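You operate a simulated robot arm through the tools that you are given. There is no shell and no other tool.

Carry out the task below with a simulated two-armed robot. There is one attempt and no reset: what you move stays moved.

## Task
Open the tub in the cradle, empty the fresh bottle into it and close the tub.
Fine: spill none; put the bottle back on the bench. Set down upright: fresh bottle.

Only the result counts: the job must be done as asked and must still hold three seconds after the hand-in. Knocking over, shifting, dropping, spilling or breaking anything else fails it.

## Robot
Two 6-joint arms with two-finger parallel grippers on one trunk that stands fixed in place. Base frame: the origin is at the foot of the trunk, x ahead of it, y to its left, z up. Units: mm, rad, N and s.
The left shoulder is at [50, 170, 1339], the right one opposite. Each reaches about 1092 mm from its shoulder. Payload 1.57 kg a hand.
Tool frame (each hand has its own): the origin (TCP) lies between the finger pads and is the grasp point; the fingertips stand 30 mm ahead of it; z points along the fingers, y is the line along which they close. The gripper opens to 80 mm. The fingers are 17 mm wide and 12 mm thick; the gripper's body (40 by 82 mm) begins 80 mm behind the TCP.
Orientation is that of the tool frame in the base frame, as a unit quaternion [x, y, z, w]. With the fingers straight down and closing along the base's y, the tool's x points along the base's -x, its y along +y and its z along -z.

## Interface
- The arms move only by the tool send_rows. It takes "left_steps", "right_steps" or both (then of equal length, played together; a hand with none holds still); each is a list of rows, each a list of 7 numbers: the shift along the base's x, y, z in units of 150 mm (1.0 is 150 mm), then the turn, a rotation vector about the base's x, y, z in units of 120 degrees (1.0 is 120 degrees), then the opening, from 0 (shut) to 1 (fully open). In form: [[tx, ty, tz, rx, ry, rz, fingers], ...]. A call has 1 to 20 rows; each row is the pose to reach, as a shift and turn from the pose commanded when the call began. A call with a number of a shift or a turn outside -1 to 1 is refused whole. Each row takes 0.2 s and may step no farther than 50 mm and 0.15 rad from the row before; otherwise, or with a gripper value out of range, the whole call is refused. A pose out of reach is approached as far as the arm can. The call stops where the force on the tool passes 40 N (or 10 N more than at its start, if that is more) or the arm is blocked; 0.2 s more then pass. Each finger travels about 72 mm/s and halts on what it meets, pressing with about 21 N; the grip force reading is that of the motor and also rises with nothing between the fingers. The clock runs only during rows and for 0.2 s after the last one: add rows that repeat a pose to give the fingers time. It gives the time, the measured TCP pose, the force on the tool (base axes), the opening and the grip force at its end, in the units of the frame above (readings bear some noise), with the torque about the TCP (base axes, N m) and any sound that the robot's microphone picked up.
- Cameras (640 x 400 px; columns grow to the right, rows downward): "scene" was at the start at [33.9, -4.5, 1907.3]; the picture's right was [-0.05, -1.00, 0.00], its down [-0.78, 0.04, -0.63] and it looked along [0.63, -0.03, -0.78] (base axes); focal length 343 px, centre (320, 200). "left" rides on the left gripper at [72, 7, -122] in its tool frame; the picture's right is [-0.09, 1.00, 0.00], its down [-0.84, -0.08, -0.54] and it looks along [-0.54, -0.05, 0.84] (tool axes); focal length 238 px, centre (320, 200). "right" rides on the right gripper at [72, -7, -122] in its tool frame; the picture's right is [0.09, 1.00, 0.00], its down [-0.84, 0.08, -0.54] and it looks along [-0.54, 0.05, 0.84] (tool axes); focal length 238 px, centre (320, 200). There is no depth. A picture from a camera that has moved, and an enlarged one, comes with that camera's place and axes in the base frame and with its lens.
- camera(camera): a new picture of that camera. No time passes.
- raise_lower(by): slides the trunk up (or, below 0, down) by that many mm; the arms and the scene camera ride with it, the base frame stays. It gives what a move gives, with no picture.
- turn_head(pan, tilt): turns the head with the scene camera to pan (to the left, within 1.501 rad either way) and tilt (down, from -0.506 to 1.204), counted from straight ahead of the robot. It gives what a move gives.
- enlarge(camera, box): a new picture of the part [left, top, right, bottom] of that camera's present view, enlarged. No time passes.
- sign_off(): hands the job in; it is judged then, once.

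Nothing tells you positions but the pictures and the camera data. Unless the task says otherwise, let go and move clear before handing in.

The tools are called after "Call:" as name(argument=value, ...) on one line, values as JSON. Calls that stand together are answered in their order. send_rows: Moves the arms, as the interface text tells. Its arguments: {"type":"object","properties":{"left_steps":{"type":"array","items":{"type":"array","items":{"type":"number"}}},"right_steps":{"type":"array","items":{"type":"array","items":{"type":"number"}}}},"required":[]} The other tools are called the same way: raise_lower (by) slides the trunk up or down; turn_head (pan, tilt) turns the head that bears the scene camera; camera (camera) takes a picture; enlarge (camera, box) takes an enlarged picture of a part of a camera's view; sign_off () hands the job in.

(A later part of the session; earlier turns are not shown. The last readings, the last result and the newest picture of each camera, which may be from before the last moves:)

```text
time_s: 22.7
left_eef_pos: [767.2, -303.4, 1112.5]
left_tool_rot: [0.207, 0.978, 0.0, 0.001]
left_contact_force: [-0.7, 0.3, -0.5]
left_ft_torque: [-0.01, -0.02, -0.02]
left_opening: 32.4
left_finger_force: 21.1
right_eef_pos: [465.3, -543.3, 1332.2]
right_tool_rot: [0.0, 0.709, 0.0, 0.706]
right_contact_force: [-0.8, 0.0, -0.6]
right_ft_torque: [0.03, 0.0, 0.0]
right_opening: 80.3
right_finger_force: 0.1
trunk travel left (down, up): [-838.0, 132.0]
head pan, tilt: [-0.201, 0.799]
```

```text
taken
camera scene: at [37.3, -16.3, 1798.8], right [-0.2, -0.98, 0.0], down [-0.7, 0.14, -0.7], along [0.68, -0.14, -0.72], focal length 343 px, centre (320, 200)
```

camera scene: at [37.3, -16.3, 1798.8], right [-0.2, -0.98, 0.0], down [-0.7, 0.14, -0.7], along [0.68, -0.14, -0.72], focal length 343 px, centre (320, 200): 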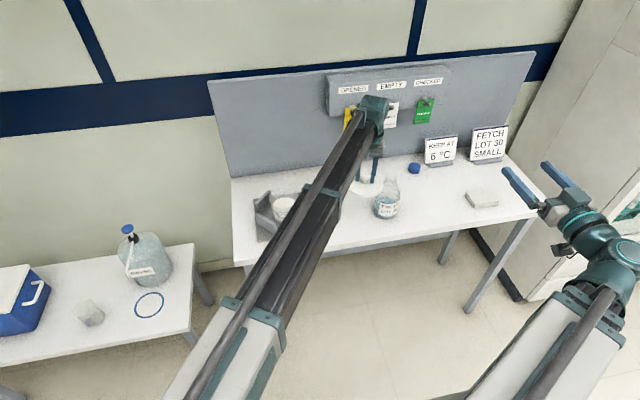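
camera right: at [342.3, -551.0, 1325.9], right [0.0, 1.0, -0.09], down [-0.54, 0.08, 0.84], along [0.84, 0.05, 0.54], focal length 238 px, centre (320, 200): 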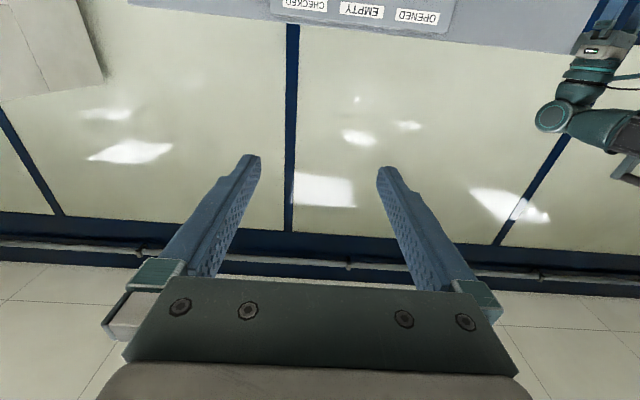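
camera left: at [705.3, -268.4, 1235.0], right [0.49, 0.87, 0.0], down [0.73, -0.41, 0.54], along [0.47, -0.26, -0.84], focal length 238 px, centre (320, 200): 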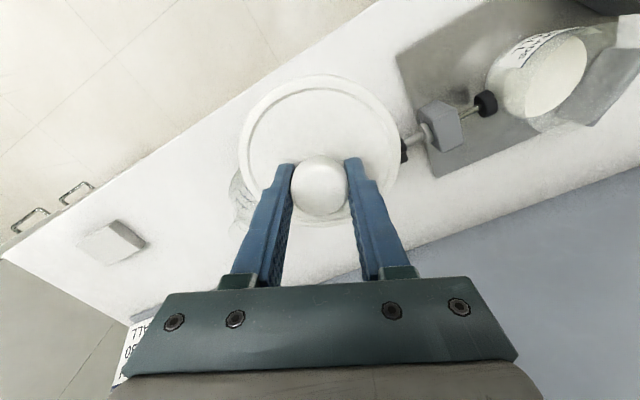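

The spot is clear: the front edge is at x≈702 and the bottle centre at about (813, -413). I'll shift slightly to (785, -295) for more margin and lower the lid toward the bench.

Call:
send_rows(left_steps=[[0.12, 0.056, 0, 0, 0, 0, 0], [0.12, 0.056, 0, 0, 0, 0, 0]])

Call:
raise_lower(by=-120)

Call:
camera(camera="left")

Call:
enlarge(camera="scene", box=[300, 110, 440, 215])

```text
time_s: 23.3
left_eef_pos: [786.3, -294.8, 1112.5]
left_tool_rot: [0.208, 0.978, 0.001, -0.001]
left_contact_force: [0.4, 0.5, -0.8]
left_ft_torque: [0.0, -0.01, 0.02]
left_opening: 32.2
left_finger_force: 20.8
right_eef_pos: [465.5, -543.6, 1332.0]
right_tool_rot: [-0.001, 0.709, 0.001, 0.705]
right_contact_force: [-0.2, -0.3, 1.0]
right_ft_torque: [0.0, -0.01, 0.01]
right_opening: 80.0
right_finger_force: 0.1
trunk travel left (down, up): [-838.0, 132.0]
head pan, tilt: [-0.201, 0.799]
```

```text
time_s: 24.8
left_eef_pos: [787.4, -295.9, 991.8]
left_tool_rot: [0.208, 0.978, 0.001, 0.0]
left_contact_force: [-0.1, -0.3, 0.1]
left_ft_torque: [0.02, -0.02, 0.0]
left_opening: 32.3
left_finger_force: 20.8
right_eef_pos: [465.6, -543.2, 1211.3]
right_tool_rot: [-0.001, 0.709, 0.001, 0.705]
right_contact_force: [-0.5, -0.6, -0.2]
right_ft_torque: [-0.02, 0.01, -0.01]
right_opening: 80.0
right_finger_force: 0.1
trunk travel left (down, up): [-718.0, 252.0]
head pan, tilt: [-0.201, 0.799]
```

```text
taken
camera left: at [723.1, -259.7, 1115.1], right [0.49, 0.87, 0.0], down [0.73, -0.41, 0.54], along [0.47, -0.26, -0.84], focal length 238 px, centre (320, 200)
```

left: 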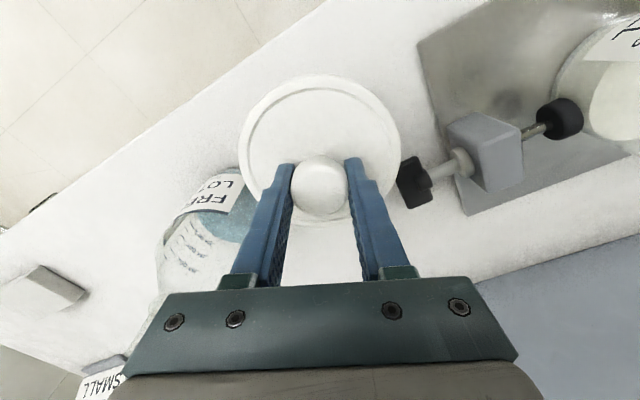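

```text
3.81 times, centred on (370, 162) of scene
camera zoom: at [37.2, -16.5, 1678.8], right [-0.2, -0.98, 0.0], down [-0.7, 0.14, -0.7], along [0.68, -0.14, -0.72], focal length 1308 px, centre (130, 343)
```

zoom: 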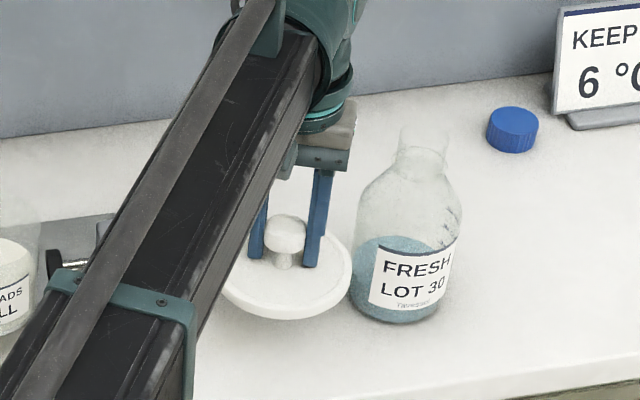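

The lid is about 50 mm above the bench, with the bottle clear of the gripper. I'll lower in stages and feel for contact.

Call:
raise_lower(by=-40)

Call:
enlarge(camera="scene", box=[300, 90, 440, 195])

```text
time_s: 25.6
left_eef_pos: [786.0, -294.3, 952.5]
left_tool_rot: [0.207, 0.978, 0.001, 0.0]
left_contact_force: [-0.6, -0.6, 0.2]
left_ft_torque: [0.01, 0.01, 0.0]
left_opening: 32.6
left_finger_force: 20.6
right_eef_pos: [464.7, -543.5, 1172.6]
right_tool_rot: [-0.001, 0.709, 0.001, 0.705]
right_contact_force: [-0.3, 1.1, -0.1]
right_ft_torque: [-0.01, -0.03, -0.02]
right_opening: 79.8
right_finger_force: 0.1
trunk travel left (down, up): [-678.0, 292.0]
head pan, tilt: [-0.201, 0.799]
```

```text
3.81 times, centred on (370, 142) of scene
camera zoom: at [37.1, -16.5, 1638.7], right [-0.2, -0.98, 0.0], down [-0.7, 0.14, -0.7], along [0.68, -0.14, -0.72], focal length 1308 px, centre (130, 419)
```

zoom: 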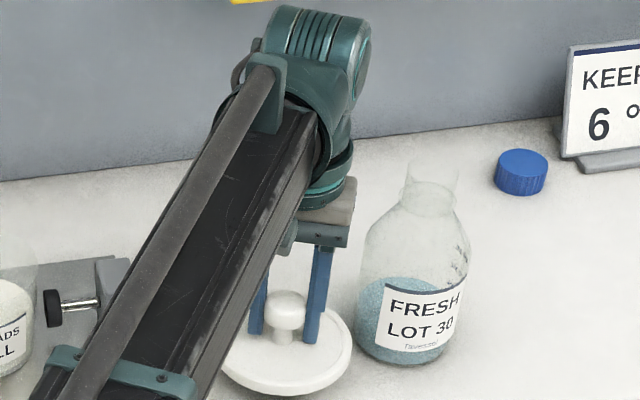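

Call:
raise_lower(by=-6)

Call:
raise_lower(by=-3)

Call:
enlarge(camera="scene", box=[300, 90, 440, 195])

```text
time_s: 26.2
left_eef_pos: [786.4, -295.1, 947.1]
left_tool_rot: [0.208, 0.978, 0.001, 0.0]
left_contact_force: [0.2, 0.4, 0.0]
left_ft_torque: [-0.03, 0.04, 0.03]
left_opening: 32.3
left_finger_force: 20.9
right_eef_pos: [465.5, -543.9, 1166.4]
right_tool_rot: [0.0, 0.709, 0.0, 0.705]
right_contact_force: [0.5, 0.6, 0.7]
right_ft_torque: [-0.01, 0.01, -0.04]
right_opening: 80.1
right_finger_force: 0.0
trunk travel left (down, up): [-672.0, 298.0]
head pan, tilt: [-0.201, 0.799]
```

```text
time_s: 26.7
left_eef_pos: [785.8, -294.9, 944.7]
left_tool_rot: [0.207, 0.978, 0.001, 0.0]
left_contact_force: [-0.7, -0.2, -0.1]
left_ft_torque: [0.03, 0.02, -0.01]
left_opening: 32.2
left_finger_force: 20.8
right_eef_pos: [465.0, -543.4, 1161.8]
right_tool_rot: [0.0, 0.709, 0.0, 0.705]
right_contact_force: [-1.5, -0.1, 0.2]
right_ft_torque: [0.0, -0.02, 0.0]
right_opening: 80.0
right_finger_force: 0.2
trunk travel left (down, up): [-669.0, 301.0]
head pan, tilt: [-0.201, 0.799]
```

```text
3.81 times, centred on (370, 142) of scene
camera zoom: at [37.2, -16.6, 1629.7], right [-0.2, -0.98, 0.0], down [-0.7, 0.14, -0.7], along [0.68, -0.14, -0.72], focal length 1308 px, centre (130, 419)
```

zoom: 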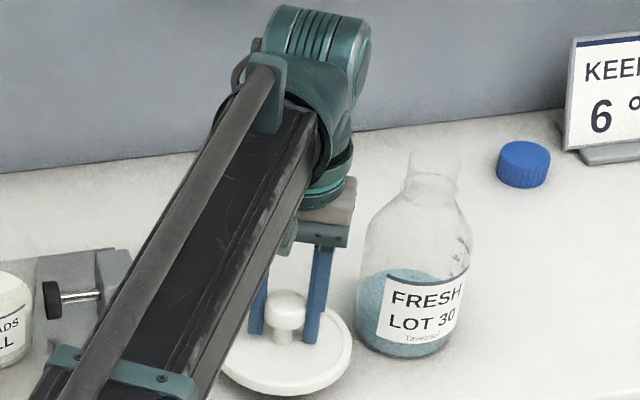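

No contact yet; I'll continue in 3 mm steps.

Call:
raise_lower(by=-3)

Call:
raise_lower(by=-2)

Call:
enlarge(camera="scene", box=[330, 130, 410, 200])

```text
time_s: 27.2
left_eef_pos: [786.1, -293.8, 940.7]
left_tool_rot: [0.208, 0.978, 0.0, 0.0]
left_contact_force: [0.6, -0.4, -1.0]
left_ft_torque: [-0.02, 0.0, 0.0]
left_opening: 32.5
left_finger_force: 20.9
right_eef_pos: [465.6, -544.2, 1160.2]
right_tool_rot: [-0.001, 0.709, 0.001, 0.705]
right_contact_force: [-0.2, 0.6, -0.1]
right_ft_torque: [0.01, 0.01, -0.04]
right_opening: 80.1
right_finger_force: 0.1
trunk travel left (down, up): [-666.0, 304.0]
head pan, tilt: [-0.201, 0.799]
```

```text
time_s: 27.7
left_eef_pos: [785.9, -294.9, 940.3]
left_tool_rot: [0.208, 0.978, 0.002, 0.001]
left_contact_force: [-0.1, 0.8, -1.6]
left_ft_torque: [0.0, -0.01, 0.01]
left_opening: 32.4
left_finger_force: 21.1
right_eef_pos: [464.5, -543.6, 1157.1]
right_tool_rot: [0.0, 0.709, 0.0, 0.705]
right_contact_force: [0.9, -0.9, -0.6]
right_ft_torque: [0.0, 0.01, 0.02]
right_opening: 80.0
right_finger_force: 0.1
trunk travel left (down, up): [-664.0, 306.0]
head pan, tilt: [-0.201, 0.799]
```

```text
5.71 times, centred on (370, 165) of scene
camera zoom: at [37.3, -16.6, 1624.7], right [-0.2, -0.98, 0.0], down [-0.7, 0.14, -0.7], along [0.68, -0.14, -0.72], focal length 1961 px, centre (34, 400)
```

zoom: 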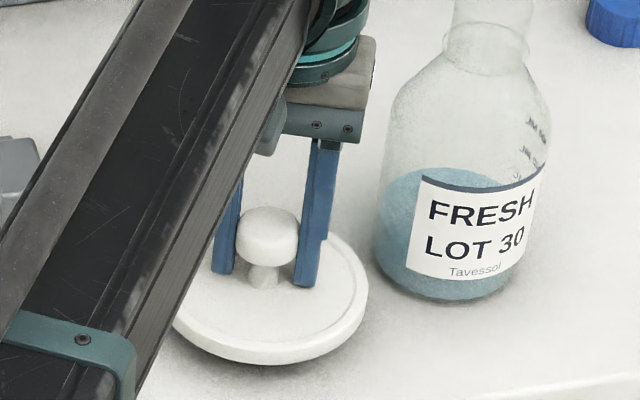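

Call:
raise_lower(by=-2)

Call:
raise_lower(by=-2)

Call:
enlarge(camera="left", box=[220, 50, 420, 240])

```text
time_s: 28.3
left_eef_pos: [785.2, -294.9, 936.2]
left_tool_rot: [0.208, 0.978, 0.001, 0.001]
left_contact_force: [-0.4, 0.4, 0.4]
left_ft_torque: [0.01, 0.0, 0.0]
left_opening: 32.4
left_finger_force: 21.0
right_eef_pos: [464.4, -543.2, 1156.0]
right_tool_rot: [-0.001, 0.709, 0.001, 0.705]
right_contact_force: [-0.2, 0.0, -0.2]
right_ft_torque: [-0.01, 0.03, 0.0]
right_opening: 80.0
right_finger_force: 0.1
trunk travel left (down, up): [-662.0, 308.0]
head pan, tilt: [-0.201, 0.799]
```

```text
time_s: 28.8
left_eef_pos: [786.1, -294.7, 935.2]
left_tool_rot: [0.208, 0.978, 0.0, 0.0]
left_contact_force: [0.1, 0.5, -0.1]
left_ft_torque: [0.0, 0.02, 0.02]
left_opening: 32.4
left_finger_force: 20.8
right_eef_pos: [464.2, -544.2, 1153.0]
right_tool_rot: [0.0, 0.709, 0.0, 0.705]
right_contact_force: [-0.3, -0.2, -0.1]
right_ft_torque: [0.0, 0.02, -0.02]
right_opening: 79.9
right_finger_force: 0.0
trunk travel left (down, up): [-660.0, 310.0]
head pan, tilt: [-0.201, 0.799]
```

```text
2.11 times, centred on (320, 145) of left
camera zoom: at [723.2, -259.7, 1057.0], right [0.49, 0.87, 0.0], down [0.73, -0.41, 0.54], along [0.47, -0.26, -0.84], focal length 502 px, centre (320, 316)
```

zoom: 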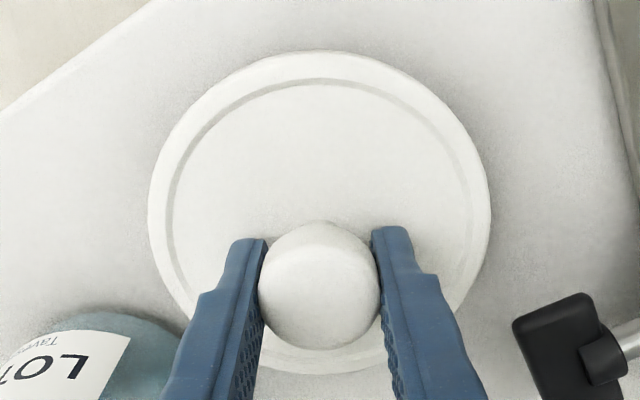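

Call:
raise_lower(by=-2)

Call:
raise_lower(by=-2)

Call:
raise_lower(by=-2)

```text
time_s: 29.3
left_eef_pos: [785.0, -296.3, 933.2]
left_tool_rot: [0.209, 0.978, 0.001, 0.0]
left_contact_force: [-0.4, 0.7, 1.0]
left_ft_torque: [0.0, 0.01, -0.04]
left_opening: 32.6
left_finger_force: 20.0
right_eef_pos: [465.8, -544.4, 1150.6]
right_tool_rot: [0.0, 0.709, 0.0, 0.706]
right_contact_force: [-0.3, 0.3, 0.0]
right_ft_torque: [-0.02, 0.01, 0.0]
right_opening: 80.1
right_finger_force: 0.0
trunk travel left (down, up): [-658.0, 312.0]
head pan, tilt: [-0.201, 0.799]
```

```text
time_s: 29.8
left_eef_pos: [786.7, -295.5, 930.9]
left_tool_rot: [0.208, 0.978, 0.001, 0.0]
left_contact_force: [-0.5, 1.0, -1.5]
left_ft_torque: [-0.01, 0.02, 0.05]
left_opening: 32.3
left_finger_force: 21.4
right_eef_pos: [466.4, -544.2, 1149.6]
right_tool_rot: [0.0, 0.709, 0.001, 0.705]
right_contact_force: [-0.1, 1.3, 0.2]
right_ft_torque: [0.0, -0.03, 0.01]
right_opening: 79.9
right_finger_force: 0.1
trunk travel left (down, up): [-656.0, 314.0]
head pan, tilt: [-0.201, 0.799]
```

```text
time_s: 30.3
left_eef_pos: [788.1, -295.4, 929.8]
left_tool_rot: [0.208, 0.978, 0.001, 0.0]
left_contact_force: [0.4, -0.2, -0.8]
left_ft_torque: [-0.01, 0.0, -0.01]
left_opening: 32.4
left_finger_force: 21.1
right_eef_pos: [464.2, -542.8, 1146.6]
right_tool_rot: [-0.001, 0.709, 0.001, 0.705]
right_contact_force: [-0.3, -0.2, 0.3]
right_ft_torque: [0.0, -0.04, -0.03]
right_opening: 80.2
right_finger_force: 0.1
trunk travel left (down, up): [-654.0, 316.0]
head pan, tilt: [-0.201, 0.799]
```

Call:
enlarge(camera="left", box=[220, 50, 420, 240])

Call:
enlarge(camera="scene", box=[330, 120, 410, 190])

```text
2.11 times, centred on (320, 145) of left
camera zoom: at [723.2, -259.7, 1051.0], right [0.49, 0.87, 0.0], down [0.73, -0.41, 0.54], along [0.47, -0.26, -0.84], focal length 502 px, centre (320, 316)
```

zoom: 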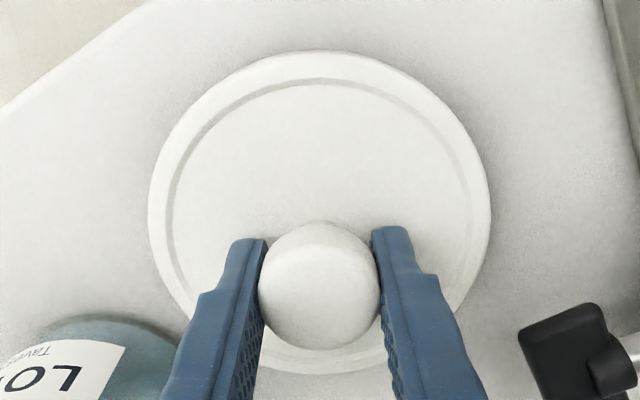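

```text
5.71 times, centred on (370, 155) of scene
camera zoom: at [37.3, -16.6, 1614.7], right [-0.2, -0.98, 0.0], down [-0.7, 0.14, -0.7], along [0.68, -0.14, -0.72], focal length 1961 px, centre (34, 457)
```

zoom: 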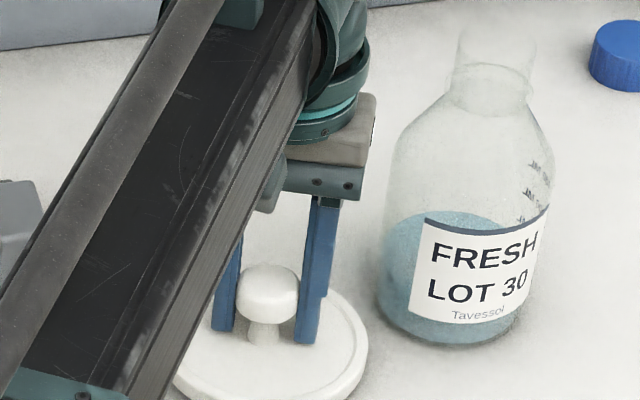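

No contact yet (the lid has not shifted in the fingers); continuing down in small steps.

Call:
raise_lower(by=-2)

Call:
raise_lower(by=-2)

Call:
raise_lower(by=-2)

Call:
turn_head(pan=-0.3, tilt=0.8)

Call:
camera(camera="scene")

```text
time_s: 30.9
left_eef_pos: [785.5, -295.5, 927.8]
left_tool_rot: [0.208, 0.978, 0.001, 0.0]
left_contact_force: [0.7, -1.0, -1.3]
left_ft_torque: [0.0, 0.01, 0.01]
left_opening: 32.5
left_finger_force: 20.7
right_eef_pos: [464.8, -543.2, 1145.2]
right_tool_rot: [-0.001, 0.709, 0.001, 0.705]
right_contact_force: [-0.6, -0.3, 0.5]
right_ft_torque: [0.02, -0.01, 0.02]
right_opening: 80.2
right_finger_force: 0.0
trunk travel left (down, up): [-652.0, 318.0]
head pan, tilt: [-0.201, 0.799]
```

```text
time_s: 31.4
left_eef_pos: [785.8, -294.4, 925.2]
left_tool_rot: [0.208, 0.978, 0.001, 0.0]
left_contact_force: [-0.1, 0.7, 0.0]
left_ft_torque: [-0.01, 0.02, -0.01]
left_opening: 32.3
left_finger_force: 20.6
right_eef_pos: [465.2, -543.3, 1144.2]
right_tool_rot: [-0.001, 0.709, 0.001, 0.705]
right_contact_force: [0.0, -0.6, -0.2]
right_ft_torque: [-0.02, 0.0, 0.01]
right_opening: 79.9
right_finger_force: 0.0
trunk travel left (down, up): [-650.0, 320.0]
head pan, tilt: [-0.201, 0.799]
```

```text
time_s: 31.9
left_eef_pos: [785.9, -295.1, 922.9]
left_tool_rot: [0.207, 0.978, 0.0, 0.0]
left_contact_force: [0.8, 0.2, -0.6]
left_ft_torque: [-0.01, 0.03, 0.01]
left_opening: 32.4
left_finger_force: 20.9
right_eef_pos: [465.2, -543.9, 1141.5]
right_tool_rot: [0.0, 0.708, 0.0, 0.706]
right_contact_force: [-0.2, -0.6, 0.1]
right_ft_torque: [-0.02, 0.0, 0.03]
right_opening: 80.0
right_finger_force: 0.0
trunk travel left (down, up): [-648.0, 322.0]
head pan, tilt: [-0.201, 0.799]
```

```text
time_s: 32.6
left_eef_pos: [786.1, -294.1, 922.9]
left_tool_rot: [0.208, 0.978, 0.0, 0.0]
left_contact_force: [-0.5, 0.1, -1.4]
left_ft_torque: [0.01, 0.0, -0.03]
left_opening: 32.6
left_finger_force: 20.9
right_eef_pos: [465.7, -543.4, 1141.3]
right_tool_rot: [-0.001, 0.709, 0.001, 0.706]
right_contact_force: [0.0, 0.0, 0.2]
right_ft_torque: [0.01, 0.03, 0.03]
right_opening: 79.8
right_finger_force: 0.2
trunk travel left (down, up): [-648.0, 322.0]
head pan, tilt: [-0.3, 0.799]
```

```text
taken
camera scene: at [35.3, -24.4, 1608.8], right [-0.3, -0.96, 0.0], down [-0.69, 0.21, -0.7], along [0.67, -0.21, -0.72], focal length 343 px, centre (320, 200)
```

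scene: 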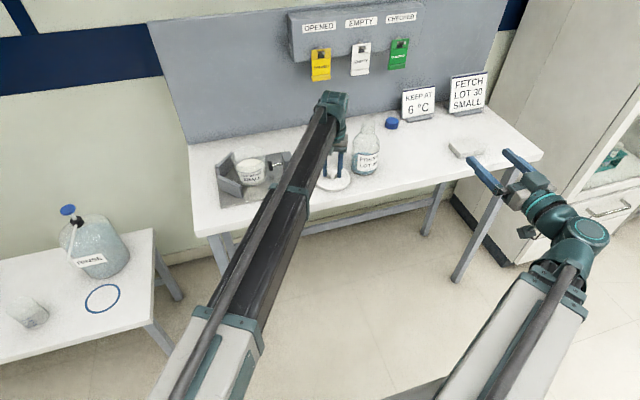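

Call:
enlarge(camera="scene", box=[300, 130, 390, 200])

Call:
enlarge(camera="left", box=[220, 50, 420, 240])

Call:
camera(camera="right")

```text
5.71 times, centred on (345, 165) of scene
camera zoom: at [35.3, -24.4, 1608.8], right [-0.3, -0.96, 0.0], down [-0.69, 0.21, -0.7], along [0.67, -0.21, -0.72], focal length 1961 px, centre (177, 400)
```

zoom: 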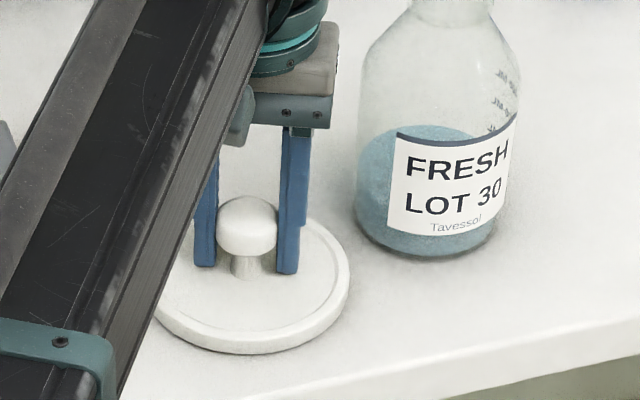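

```text
2.11 times, centred on (320, 145) of left
camera zoom: at [723.2, -259.7, 1045.0], right [0.49, 0.87, 0.0], down [0.73, -0.41, 0.54], along [0.47, -0.26, -0.84], focal length 502 px, centre (320, 316)
```

zoom: 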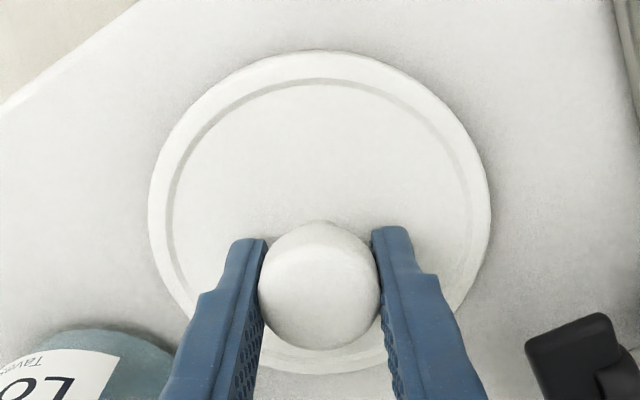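

```text
taken
camera right: at [342.3, -551.0, 1069.9], right [0.0, 1.0, -0.09], down [-0.54, 0.08, 0.84], along [0.84, 0.05, 0.54], focal length 238 px, centre (320, 200)
```

right: 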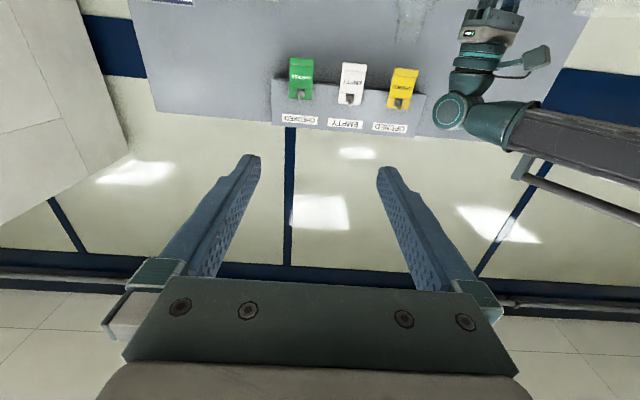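

The lid underside is at about z≈880, near the bench surface. I'll keep feeling for contact.

Call:
raise_lower(by=-2)

Call:
raise_lower(by=-2)

Call:
raise_lower(by=-2)

```text
time_s: 33.1
left_eef_pos: [786.7, -295.4, 921.1]
left_tool_rot: [0.208, 0.978, 0.001, 0.001]
left_contact_force: [1.5, -0.1, 6.7]
left_ft_torque: [0.07, 0.07, -0.03]
left_opening: 32.5
left_finger_force: 21.0
right_eef_pos: [464.4, -544.9, 1141.3]
right_tool_rot: [-0.001, 0.709, 0.001, 0.705]
right_contact_force: [0.8, -0.4, -0.3]
right_ft_torque: [0.0, -0.02, -0.02]
right_opening: 80.1
right_finger_force: 0.1
trunk travel left (down, up): [-646.0, 324.0]
head pan, tilt: [-0.3, 0.799]
```

```text
time_s: 33.6
left_eef_pos: [786.5, -294.3, 921.7]
left_tool_rot: [0.209, 0.978, 0.0, 0.003]
left_contact_force: [10.9, -4.6, 33.1]
left_ft_torque: [-0.13, -0.12, 0.0]
left_opening: 32.4
left_finger_force: 21.0
right_eef_pos: [463.7, -543.0, 1139.8]
right_tool_rot: [-0.001, 0.708, 0.001, 0.706]
right_contact_force: [0.3, -0.5, 0.1]
right_ft_torque: [0.04, 0.01, -0.02]
right_opening: 80.0
right_finger_force: 0.1
trunk travel left (down, up): [-644.0, 326.0]
head pan, tilt: [-0.3, 0.799]
```

```text
time_s: 33.9
left_eef_pos: [785.8, -294.2, 920.8]
left_tool_rot: [0.207, 0.978, -0.001, 0.004]
left_contact_force: [1.0, -0.5, 28.9]
left_ft_torque: [-0.07, 0.14, -0.01]
left_opening: 32.5
left_finger_force: 21.3
right_eef_pos: [463.4, -543.1, 1137.5]
right_tool_rot: [-0.001, 0.708, 0.001, 0.706]
right_contact_force: [-1.3, 0.1, 0.5]
right_ft_torque: [-0.02, -0.03, 0.02]
right_opening: 80.0
right_finger_force: 0.0
trunk travel left (down, up): [-644.0, 326.0]
head pan, tilt: [-0.3, 0.799]
stopped: the force on the tool passed its limit at 50 N (the readings are from after the stop); the commanded pose is now the measured one
```

Contact made at TCP z≈921. I'll ease up 2 mm to relieve the load, then open the fingers.

Call:
raise_lower(by=2)

Call:
send_rows(left_steps=[[0, 0, 0, 0, 0, 0, 0.45], [0, 0, 0, 0, 0, 0, 0.6], [0, 0, 0, 0, 0, 0, 0.8], [0, 0, 0, 0, 0, 0, 0.9], [0, 0, 0, 0, 0, 0, 0.9]])

Call:
enlarge(camera="left", box=[220, 50, 420, 240])

```text
time_s: 34.5
left_eef_pos: [787.0, -294.9, 920.6]
left_tool_rot: [0.207, 0.978, 0.0, 0.002]
left_contact_force: [-1.6, 0.3, 3.3]
left_ft_torque: [-0.12, -0.09, -0.01]
left_opening: 32.5
left_finger_force: 20.7
right_eef_pos: [464.0, -542.8, 1139.2]
right_tool_rot: [-0.001, 0.709, 0.001, 0.705]
right_contact_force: [0.1, -0.6, 0.3]
right_ft_torque: [0.01, 0.01, -0.01]
right_opening: 80.1
right_finger_force: 0.0
trunk travel left (down, up): [-646.0, 324.0]
head pan, tilt: [-0.3, 0.799]
```

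```text
time_s: 35.7
left_eef_pos: [787.2, -294.0, 922.3]
left_tool_rot: [0.208, 0.978, 0.0, 0.002]
left_contact_force: [1.0, 0.9, 4.2]
left_ft_torque: [-0.13, 0.03, 0.0]
left_opening: 70.5
left_finger_force: 0.1
right_eef_pos: [464.8, -542.9, 1140.1]
right_tool_rot: [0.0, 0.709, 0.0, 0.705]
right_contact_force: [0.3, -0.2, 0.2]
right_ft_torque: [-0.02, 0.0, -0.02]
right_opening: 79.9
right_finger_force: 0.1
trunk travel left (down, up): [-646.0, 324.0]
head pan, tilt: [-0.3, 0.799]
```

```text
2.11 times, centred on (320, 145) of left
camera zoom: at [724.2, -259.9, 1042.9], right [0.49, 0.87, 0.0], down [0.73, -0.41, 0.55], along [0.48, -0.26, -0.84], focal length 502 px, centre (320, 316)
```

zoom: 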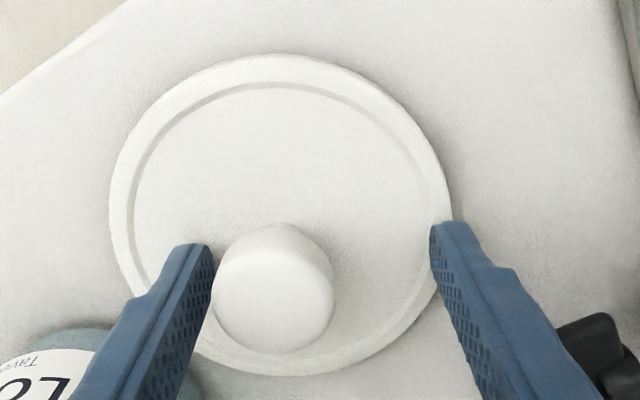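

The lid was released but got dragged a little to the left finger's side; a fingertip seems to be resting on it. I'll ease up a few millimetres and check.

Call:
raise_lower(by=5)

Call:
enlarge(camera="left", box=[220, 50, 420, 240])

Call:
enlarge(camera="scene", box=[300, 110, 410, 190])

```text
time_s: 36.2
left_eef_pos: [786.8, -295.2, 926.2]
left_tool_rot: [0.207, 0.978, 0.0, 0.002]
left_contact_force: [0.0, 0.0, 0.3]
left_ft_torque: [0.01, 0.01, 0.0]
left_opening: 72.0
left_finger_force: 0.0
right_eef_pos: [465.1, -543.0, 1144.0]
right_tool_rot: [-0.001, 0.709, 0.001, 0.705]
right_contact_force: [-0.4, -0.3, -0.2]
right_ft_torque: [0.02, -0.01, -0.01]
right_opening: 79.9
right_finger_force: 0.0
trunk travel left (down, up): [-651.0, 319.0]
head pan, tilt: [-0.3, 0.799]
```

```text
2.11 times, centred on (320, 145) of left
camera zoom: at [724.2, -260.4, 1047.6], right [0.49, 0.87, 0.0], down [0.73, -0.41, 0.54], along [0.48, -0.26, -0.84], focal length 502 px, centre (320, 316)
```

zoom: 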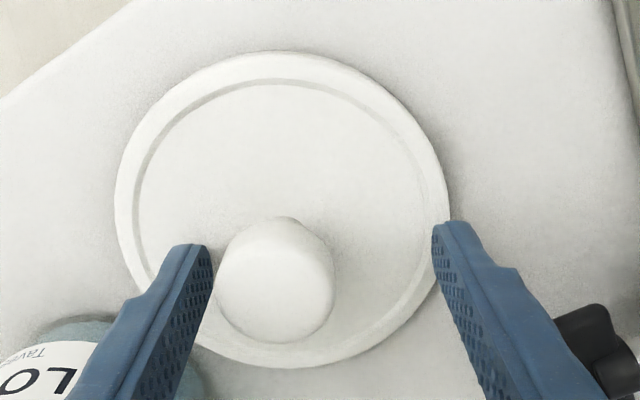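

```text
5.00 times, centred on (355, 150) of scene
camera zoom: at [35.4, -24.6, 1611.6], right [-0.3, -0.96, 0.0], down [-0.69, 0.21, -0.7], along [0.67, -0.21, -0.72], focal length 1716 px, centre (145, 450)
```

zoom: 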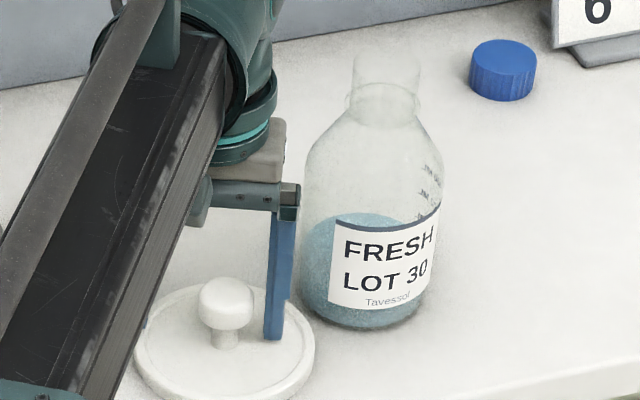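

The hand is free. I'll raise and check the lid's position from above.

Call:
raise_lower(by=110)

Call:
camera(camera="left")

Call:
enlarge(camera="left", box=[200, 50, 440, 200])

```text
time_s: 37.6
left_eef_pos: [788.2, -294.4, 1034.8]
left_tool_rot: [0.208, 0.978, 0.0, 0.002]
left_contact_force: [1.0, -0.8, -0.2]
left_ft_torque: [0.0, 0.0, 0.0]
left_opening: 71.9
left_finger_force: 0.1
right_eef_pos: [465.4, -542.3, 1254.3]
right_tool_rot: [-0.002, 0.709, 0.003, 0.705]
right_contact_force: [0.2, 0.0, 0.2]
right_ft_torque: [0.02, 0.02, -0.02]
right_opening: 79.9
right_finger_force: 0.0
trunk travel left (down, up): [-761.0, 209.0]
head pan, tilt: [-0.3, 0.799]
```

```text
taken
camera left: at [724.4, -260.1, 1157.6], right [0.49, 0.87, 0.0], down [0.73, -0.41, 0.54], along [0.48, -0.26, -0.84], focal length 238 px, centre (320, 200)
```

left: 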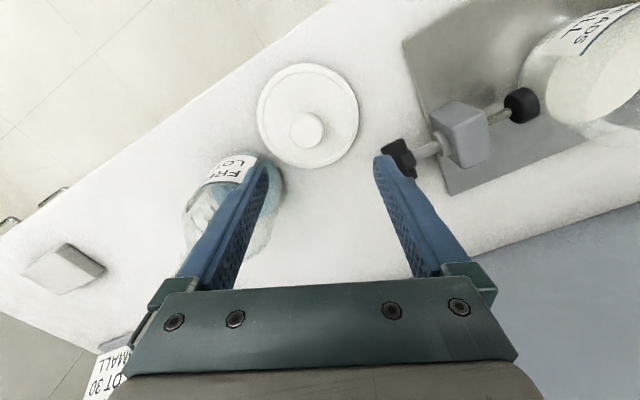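

```text
2.67 times, centred on (320, 125) of left
camera zoom: at [724.4, -260.1, 1157.6], right [0.49, 0.87, 0.0], down [0.73, -0.41, 0.54], along [0.48, -0.26, -0.84], focal length 636 px, centre (320, 400)
```

zoom: 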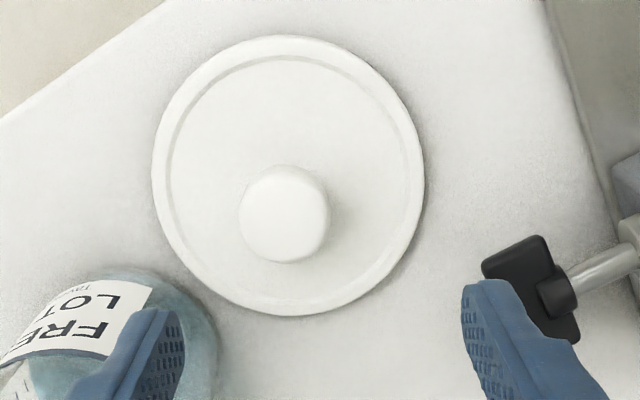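

The lid rests flat at about (776, -303), clear of bottle, handle and edge. I'll now park the left hand back out of the way.

Call:
send_rows(left_steps=[[-0.25, 0.15, 0, 0, 0, 0, 0.9], [-0.5, 0.3, 0, 0, 0, 0, 0.9], [-0.75, 0.45, 0, 0, 0, 0, 0.9], [-1, 0.6, 0, 0, 0, 0, 0.9]])

Call:
send_rows(left_steps=[[-0.2, 0.2, 0, 0, 0, 0, 0.9], [-0.4, 0.4, 0, 0, 0, 0, 0.9], [-0.6, 0.6, 0, 0, 0, 0, 0.9], [-0.8, 0.8, 0, 0, 0, 0, 0.9], [-0.9, 1, 0, 0, 0, 0, 0.9]])

Call:
send_rows(left_steps=[[-0.1, 0.25, 0, 0, 0, 0, 0.9], [-0.2, 0.5, 0, 0, 0, 0, 0.9], [-0.3, 0.75, 0, 0, 0, 0, 0.9], [-0.35, 1, 0, 0, 0, 0, 0.9]])

Call:
turn_head(pan=-0.2, tilt=0.8)

Call:
camera(camera="scene")

```text
time_s: 38.6
left_eef_pos: [637.0, -202.6, 1035.8]
left_tool_rot: [0.208, 0.978, 0.001, 0.002]
left_contact_force: [-0.1, -0.7, 0.4]
left_ft_torque: [0.04, -0.01, -0.02]
left_opening: 71.9
left_finger_force: 0.0
left hand out of reach, approached as far as the arm can: row 1
right_eef_pos: [464.7, -542.3, 1255.7]
right_tool_rot: [-0.001, 0.709, 0.001, 0.705]
right_contact_force: [0.3, 0.3, 0.0]
right_ft_torque: [0.02, 0.04, -0.02]
right_opening: 80.2
right_finger_force: 0.1
trunk travel left (down, up): [-761.0, 209.0]
head pan, tilt: [-0.3, 0.799]
```

```text
time_s: 39.8
left_eef_pos: [501.5, -53.7, 1036.8]
left_tool_rot: [0.206, 0.978, 0.0, 0.002]
left_contact_force: [-0.1, 0.4, 0.4]
left_ft_torque: [0.0, 0.0, 0.02]
left_opening: 72.1
left_finger_force: 0.1
right_eef_pos: [464.4, -543.6, 1254.9]
right_tool_rot: [0.0, 0.709, 0.0, 0.705]
right_contact_force: [-0.6, -0.2, -0.4]
right_ft_torque: [-0.01, 0.02, -0.02]
right_opening: 80.2
right_finger_force: 0.0
trunk travel left (down, up): [-761.0, 209.0]
head pan, tilt: [-0.3, 0.799]
```

```text
time_s: 40.8
left_eef_pos: [451.9, 96.1, 1035.9]
left_tool_rot: [0.208, 0.978, 0.001, 0.001]
left_contact_force: [0.2, -0.6, 0.1]
left_ft_torque: [0.03, -0.04, -0.01]
left_opening: 71.8
left_finger_force: 0.1
right_eef_pos: [464.2, -544.1, 1255.4]
right_tool_rot: [-0.002, 0.709, 0.002, 0.705]
right_contact_force: [-0.7, -0.1, 0.3]
right_ft_torque: [0.0, 0.0, -0.02]
right_opening: 79.9
right_finger_force: 0.0
trunk travel left (down, up): [-761.0, 209.0]
head pan, tilt: [-0.3, 0.799]
```

```text
time_s: 41.5
left_eef_pos: [451.7, 95.6, 1035.5]
left_tool_rot: [0.207, 0.978, 0.001, 0.001]
left_contact_force: [-0.4, 0.5, -0.6]
left_ft_torque: [0.01, 0.0, -0.02]
left_opening: 71.9
left_finger_force: 0.0
right_eef_pos: [465.0, -543.3, 1255.0]
right_tool_rot: [-0.001, 0.709, 0.001, 0.705]
right_contact_force: [-1.5, 0.8, 0.4]
right_ft_torque: [0.01, 0.0, 0.0]
right_opening: 79.9
right_finger_force: 0.1
trunk travel left (down, up): [-761.0, 209.0]
head pan, tilt: [-0.201, 0.799]
```

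```text
taken
camera scene: at [37.2, -16.5, 1721.7], right [-0.2, -0.98, 0.0], down [-0.7, 0.14, -0.7], along [0.68, -0.14, -0.72], focal length 343 px, centre (320, 200)
```

scene: 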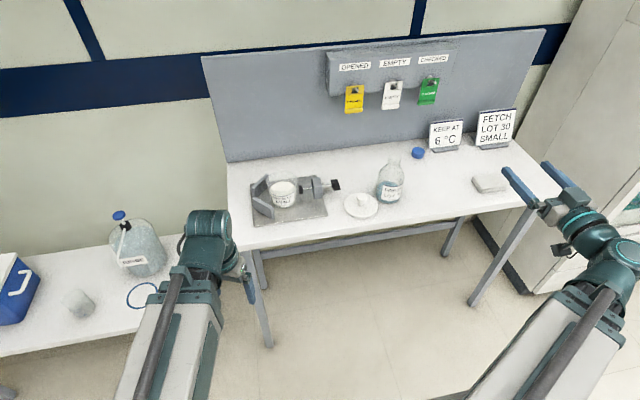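

All clear. I'll lower the trunk so the level right hand is at the bottle's neck height (about z 1037), then line it up in front of the bottle.

Call:
raise_lower(by=-218)

Call:
send_rows(right_steps=[[0.2, 0.2, 0, 0, 0, 0, 1], [0.4, 0.4, 0, 0, 0, 0, 1], [0.6, 0.6, 0, 0, 0, 0, 1], [0.8, 0.87, 0, 0, 0, 0, 1], [0.8, 0.87, 0, 0, 0, 0, 1]])

Call:
camera(camera="right")

Call:
camera(camera="scene")

```text
time_s: 43.8
left_eef_pos: [451.5, 95.2, 817.1]
left_tool_rot: [0.208, 0.978, 0.001, 0.001]
left_contact_force: [0.9, -0.2, 0.5]
left_ft_torque: [-0.02, 0.0, 0.01]
left_opening: 72.0
left_finger_force: 0.0
right_eef_pos: [464.9, -544.8, 1036.7]
right_tool_rot: [0.0, 0.709, 0.0, 0.706]
right_contact_force: [0.3, -0.2, 0.1]
right_ft_torque: [0.01, -0.01, -0.03]
right_opening: 80.2
right_finger_force: 0.0
trunk travel left (down, up): [-543.0, 427.0]
head pan, tilt: [-0.201, 0.799]
```

```text
refused: row 4 steps farther than a row can; nothing moved
```

```text
taken
camera right: at [342.3, -551.0, 964.9], right [0.0, 1.0, -0.09], down [-0.54, 0.08, 0.84], along [0.84, 0.05, 0.54], focal length 238 px, centre (320, 200)
```

right: 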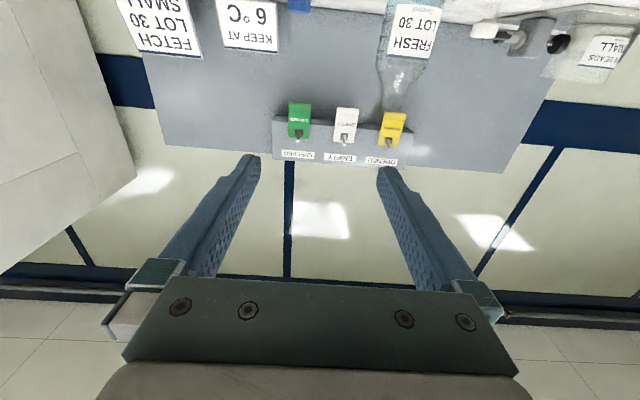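

```text
taken
camera scene: at [37.2, -16.5, 1503.7], right [-0.2, -0.98, 0.0], down [-0.7, 0.14, -0.7], along [0.68, -0.14, -0.72], focal length 343 px, centre (320, 200)
```

scene: 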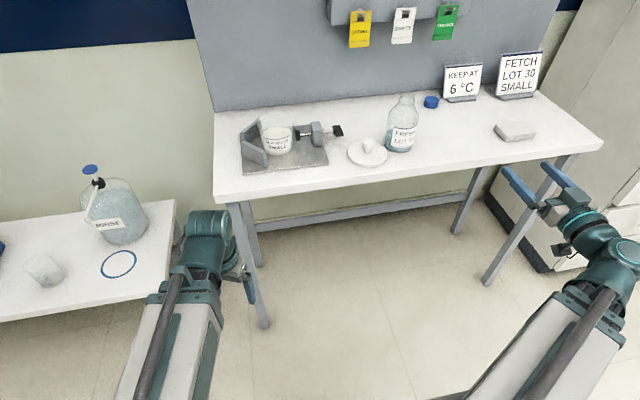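

I'll redo the right-hand move with smaller steps.

Call:
send_rows(right_steps=[[0.2, 0.2, 0, 0, 0, 0, 1], [0.4, 0.4, 0, 0, 0, 0, 1], [0.6, 0.6, 0, 0, 0, 0, 1], [0.75, 0.8, 0, 0, 0, 0, 1], [0.8, 0.87, 0, 0, 0, 0, 1], [0.8, 0.87, 0, 0, 0, 0, 1]])

Call:
camera(camera="right")

Call:
enlarge(camera="scene", box=[320, 80, 480, 190])

```text
time_s: 45.2
left_eef_pos: [452.0, 95.8, 817.9]
left_tool_rot: [0.208, 0.978, 0.001, 0.001]
left_contact_force: [0.3, -0.5, 0.2]
left_ft_torque: [0.02, 0.01, -0.03]
left_opening: 72.0
left_finger_force: 0.0
right_eef_pos: [593.8, -418.1, 1035.9]
right_tool_rot: [-0.001, 0.709, 0.001, 0.706]
right_contact_force: [-1.1, 0.3, -0.8]
right_ft_torque: [0.02, 0.0, -0.01]
right_opening: 80.1
right_finger_force: 0.0
right hand out of reach, approached as far as the arm can: row 2, 3, 4, 5, 6
trunk travel left (down, up): [-543.0, 427.0]
head pan, tilt: [-0.201, 0.799]
```

```text
taken
camera right: at [470.6, -425.7, 964.8], right [0.0, 1.0, -0.09], down [-0.54, 0.07, 0.84], along [0.84, 0.05, 0.53], focal length 238 px, centre (320, 200)
```

right: 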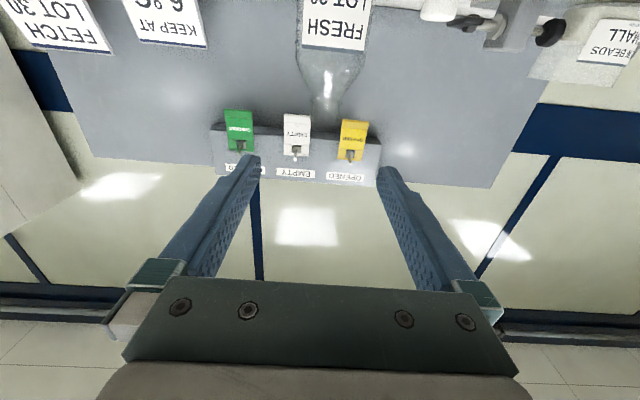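

```text
3.64 times, centred on (400, 135) of scene
camera zoom: at [37.2, -16.5, 1503.7], right [-0.2, -0.98, 0.0], down [-0.7, 0.14, -0.7], along [0.68, -0.14, -0.72], focal length 1248 px, centre (29, 436)
```

zoom: 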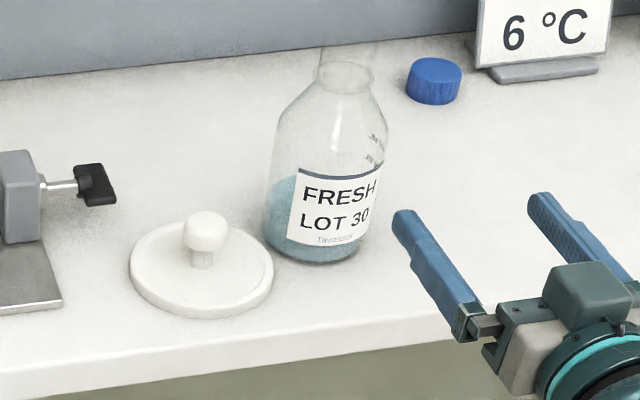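

Call:
enlarge(camera="right", box=[260, 0, 400, 140])

```text
2.86 times, centred on (330, 70) of right
camera zoom: at [470.6, -425.7, 964.8], right [0.0, 1.0, -0.09], down [-0.54, 0.07, 0.84], along [0.84, 0.05, 0.53], focal length 681 px, centre (291, 571)
```

zoom: 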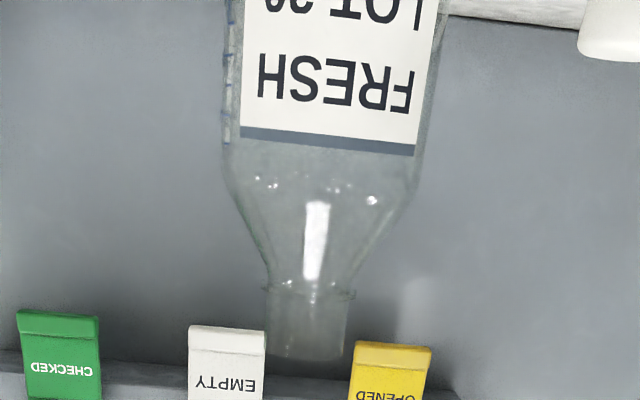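

The bottle neck spans z≈1026–1058, about 40 mm wide, centred near (813, -412). I'll raise 4 mm and approach part-way.

Call:
raise_lower(by=4)

Call:
send_rows(right_steps=[[0.25, 0.04, 0, 0, 0, 0, 1], [0.5, 0.04, 0, 0, 0, 0, 1], [0.75, 0.04, 0, 0, 0, 0, 1], [0.75, 0.04, 0, 0, 0, 0, 1]])

Call:
camera(camera="right")

Call:
enlarge(camera="scene", box=[320, 80, 480, 190])

```text
time_s: 45.7
left_eef_pos: [451.7, 95.4, 821.2]
left_tool_rot: [0.208, 0.978, 0.001, 0.001]
left_contact_force: [0.2, 0.3, 0.2]
left_ft_torque: [0.0, -0.01, 0.02]
left_opening: 72.0
left_finger_force: 0.0
right_eef_pos: [592.4, -418.4, 1041.0]
right_tool_rot: [0.0, 0.709, 0.001, 0.705]
right_contact_force: [0.4, 0.0, -0.4]
right_ft_torque: [0.01, 0.03, 0.0]
right_opening: 80.0
right_finger_force: 0.1
trunk travel left (down, up): [-547.0, 423.0]
head pan, tilt: [-0.201, 0.799]
```

```text
time_s: 46.7
left_eef_pos: [451.3, 95.1, 821.1]
left_tool_rot: [0.208, 0.978, 0.001, 0.0]
left_contact_force: [0.4, 0.2, -0.1]
left_ft_torque: [0.0, 0.02, -0.01]
left_opening: 72.0
left_finger_force: 0.0
right_eef_pos: [706.5, -414.2, 1039.9]
right_tool_rot: [-0.001, 0.71, 0.001, 0.705]
right_contact_force: [-0.9, 0.3, 0.3]
right_ft_torque: [0.01, -0.01, 0.0]
right_opening: 79.9
right_finger_force: 0.0
trunk travel left (down, up): [-547.0, 423.0]
head pan, tilt: [-0.201, 0.799]
```

```text
taken
camera right: at [583.6, -422.1, 968.5], right [0.0, 1.0, -0.09], down [-0.54, 0.08, 0.84], along [0.84, 0.05, 0.53], focal length 238 px, centre (320, 200)
```

right: 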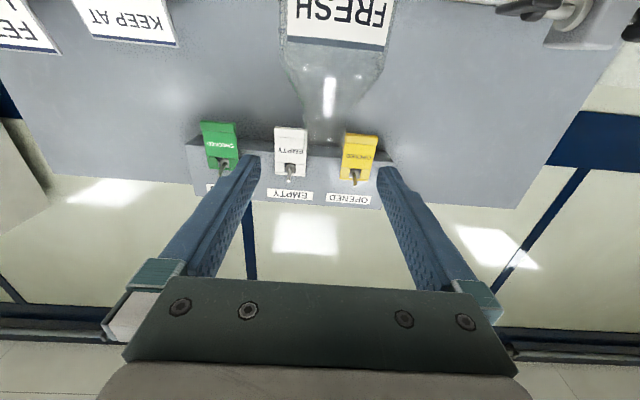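

```text
3.64 times, centred on (400, 135) of scene
camera zoom: at [37.4, -16.5, 1507.7], right [-0.2, -0.98, 0.0], down [-0.7, 0.14, -0.7], along [0.68, -0.14, -0.72], focal length 1248 px, centre (29, 436)
```

zoom: 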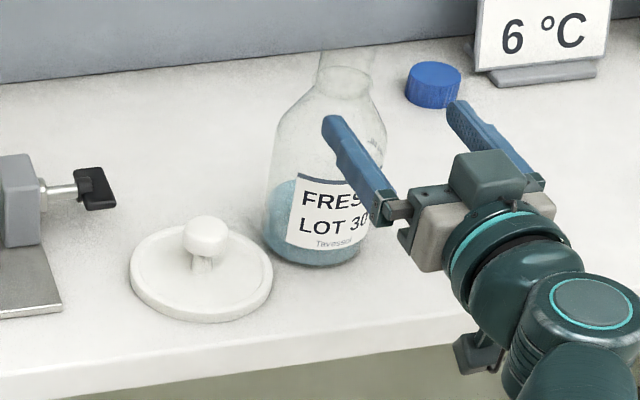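

The hand is lined up with a roughly 4 mm offset; I'll correct that and advance so the neck sits between the fingers.

Call:
send_rows(right_steps=[[0.15, 0.027, 0, 0, 0, 0, 1], [0.3, 0.027, 0, 0, 0, 0, 1], [0.45, 0.027, 0, 0, 0, 0, 1], [0.6, 0.027, 0, 0, 0, 0, 1], [0.71, 0.027, 0, 0, 0, 0, 1], [0.71, 0.027, 0, 0, 0, 0, 1]])

Call:
camera(camera="right")

Call:
enlarge(camera="scene", box=[320, 80, 480, 190])

```text
time_s: 48.1
left_eef_pos: [452.2, 95.8, 821.5]
left_tool_rot: [0.208, 0.978, 0.0, 0.001]
left_contact_force: [-0.8, 0.4, 0.3]
left_ft_torque: [0.0, 0.0, 0.01]
left_opening: 72.2
left_finger_force: 0.0
right_eef_pos: [812.1, -407.8, 1040.9]
right_tool_rot: [-0.001, 0.708, 0.001, 0.706]
right_contact_force: [-0.4, -0.4, -0.2]
right_ft_torque: [-0.03, 0.01, -0.02]
right_opening: 80.0
right_finger_force: 0.0
trunk travel left (down, up): [-547.0, 423.0]
head pan, tilt: [-0.201, 0.799]
```

```text
taken
camera right: at [690.1, -416.6, 968.9], right [0.0, 1.0, -0.09], down [-0.54, 0.08, 0.84], along [0.84, 0.05, 0.54], focal length 238 px, centre (320, 200)
```

right: 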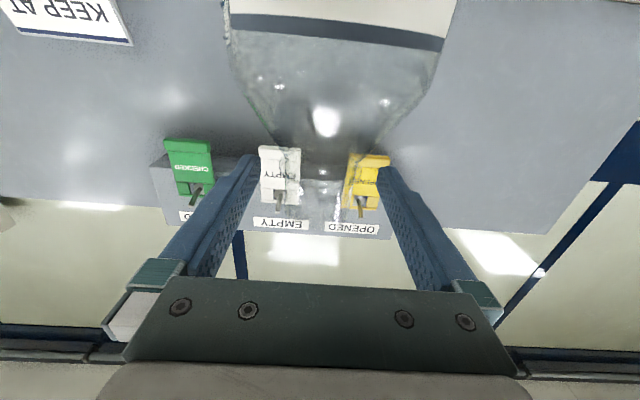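

```text
3.64 times, centred on (400, 135) of scene
camera zoom: at [37.3, -16.5, 1507.7], right [-0.2, -0.98, 0.0], down [-0.7, 0.14, -0.7], along [0.68, -0.14, -0.72], focal length 1248 px, centre (29, 436)
```

zoom: 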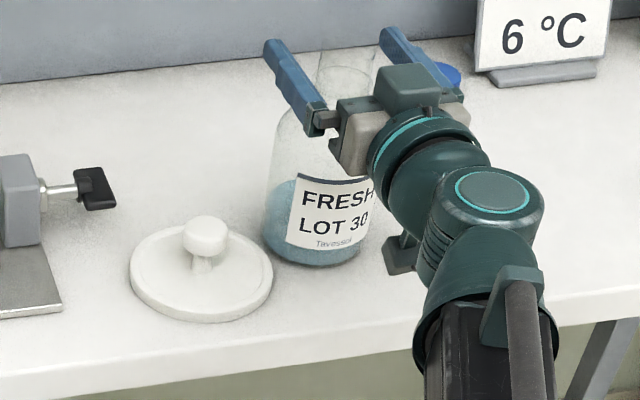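

Call:
enlarge(camera="right", box=[240, 110, 400, 250])

Call:
enlarge(camera="scene", box=[370, 80, 450, 140])

```text
2.86 times, centred on (320, 180) of right
camera zoom: at [690.1, -416.6, 968.9], right [0.0, 1.0, -0.09], down [-0.54, 0.08, 0.84], along [0.84, 0.05, 0.54], focal length 681 px, centre (320, 257)
```

zoom: 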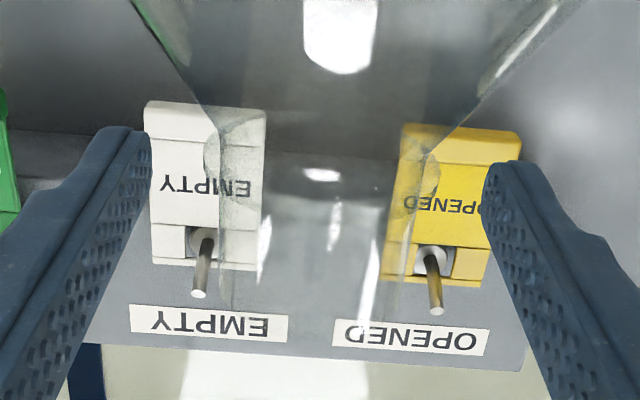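

```text
6.67 times, centred on (410, 110) of scene
camera zoom: at [37.3, -16.5, 1507.7], right [-0.2, -0.98, 0.0], down [-0.7, 0.14, -0.7], along [0.68, -0.14, -0.72], focal length 2288 px, centre (-280, 800)
```

zoom: 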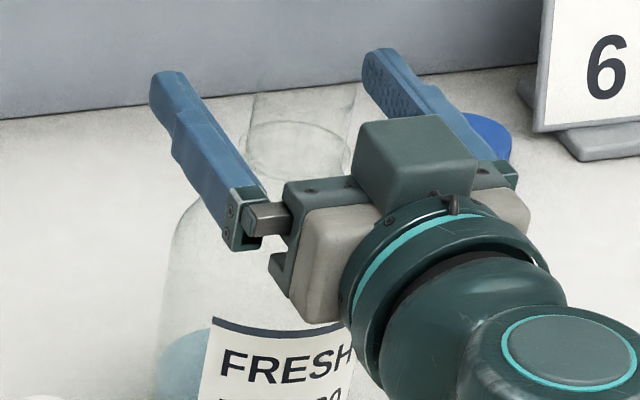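

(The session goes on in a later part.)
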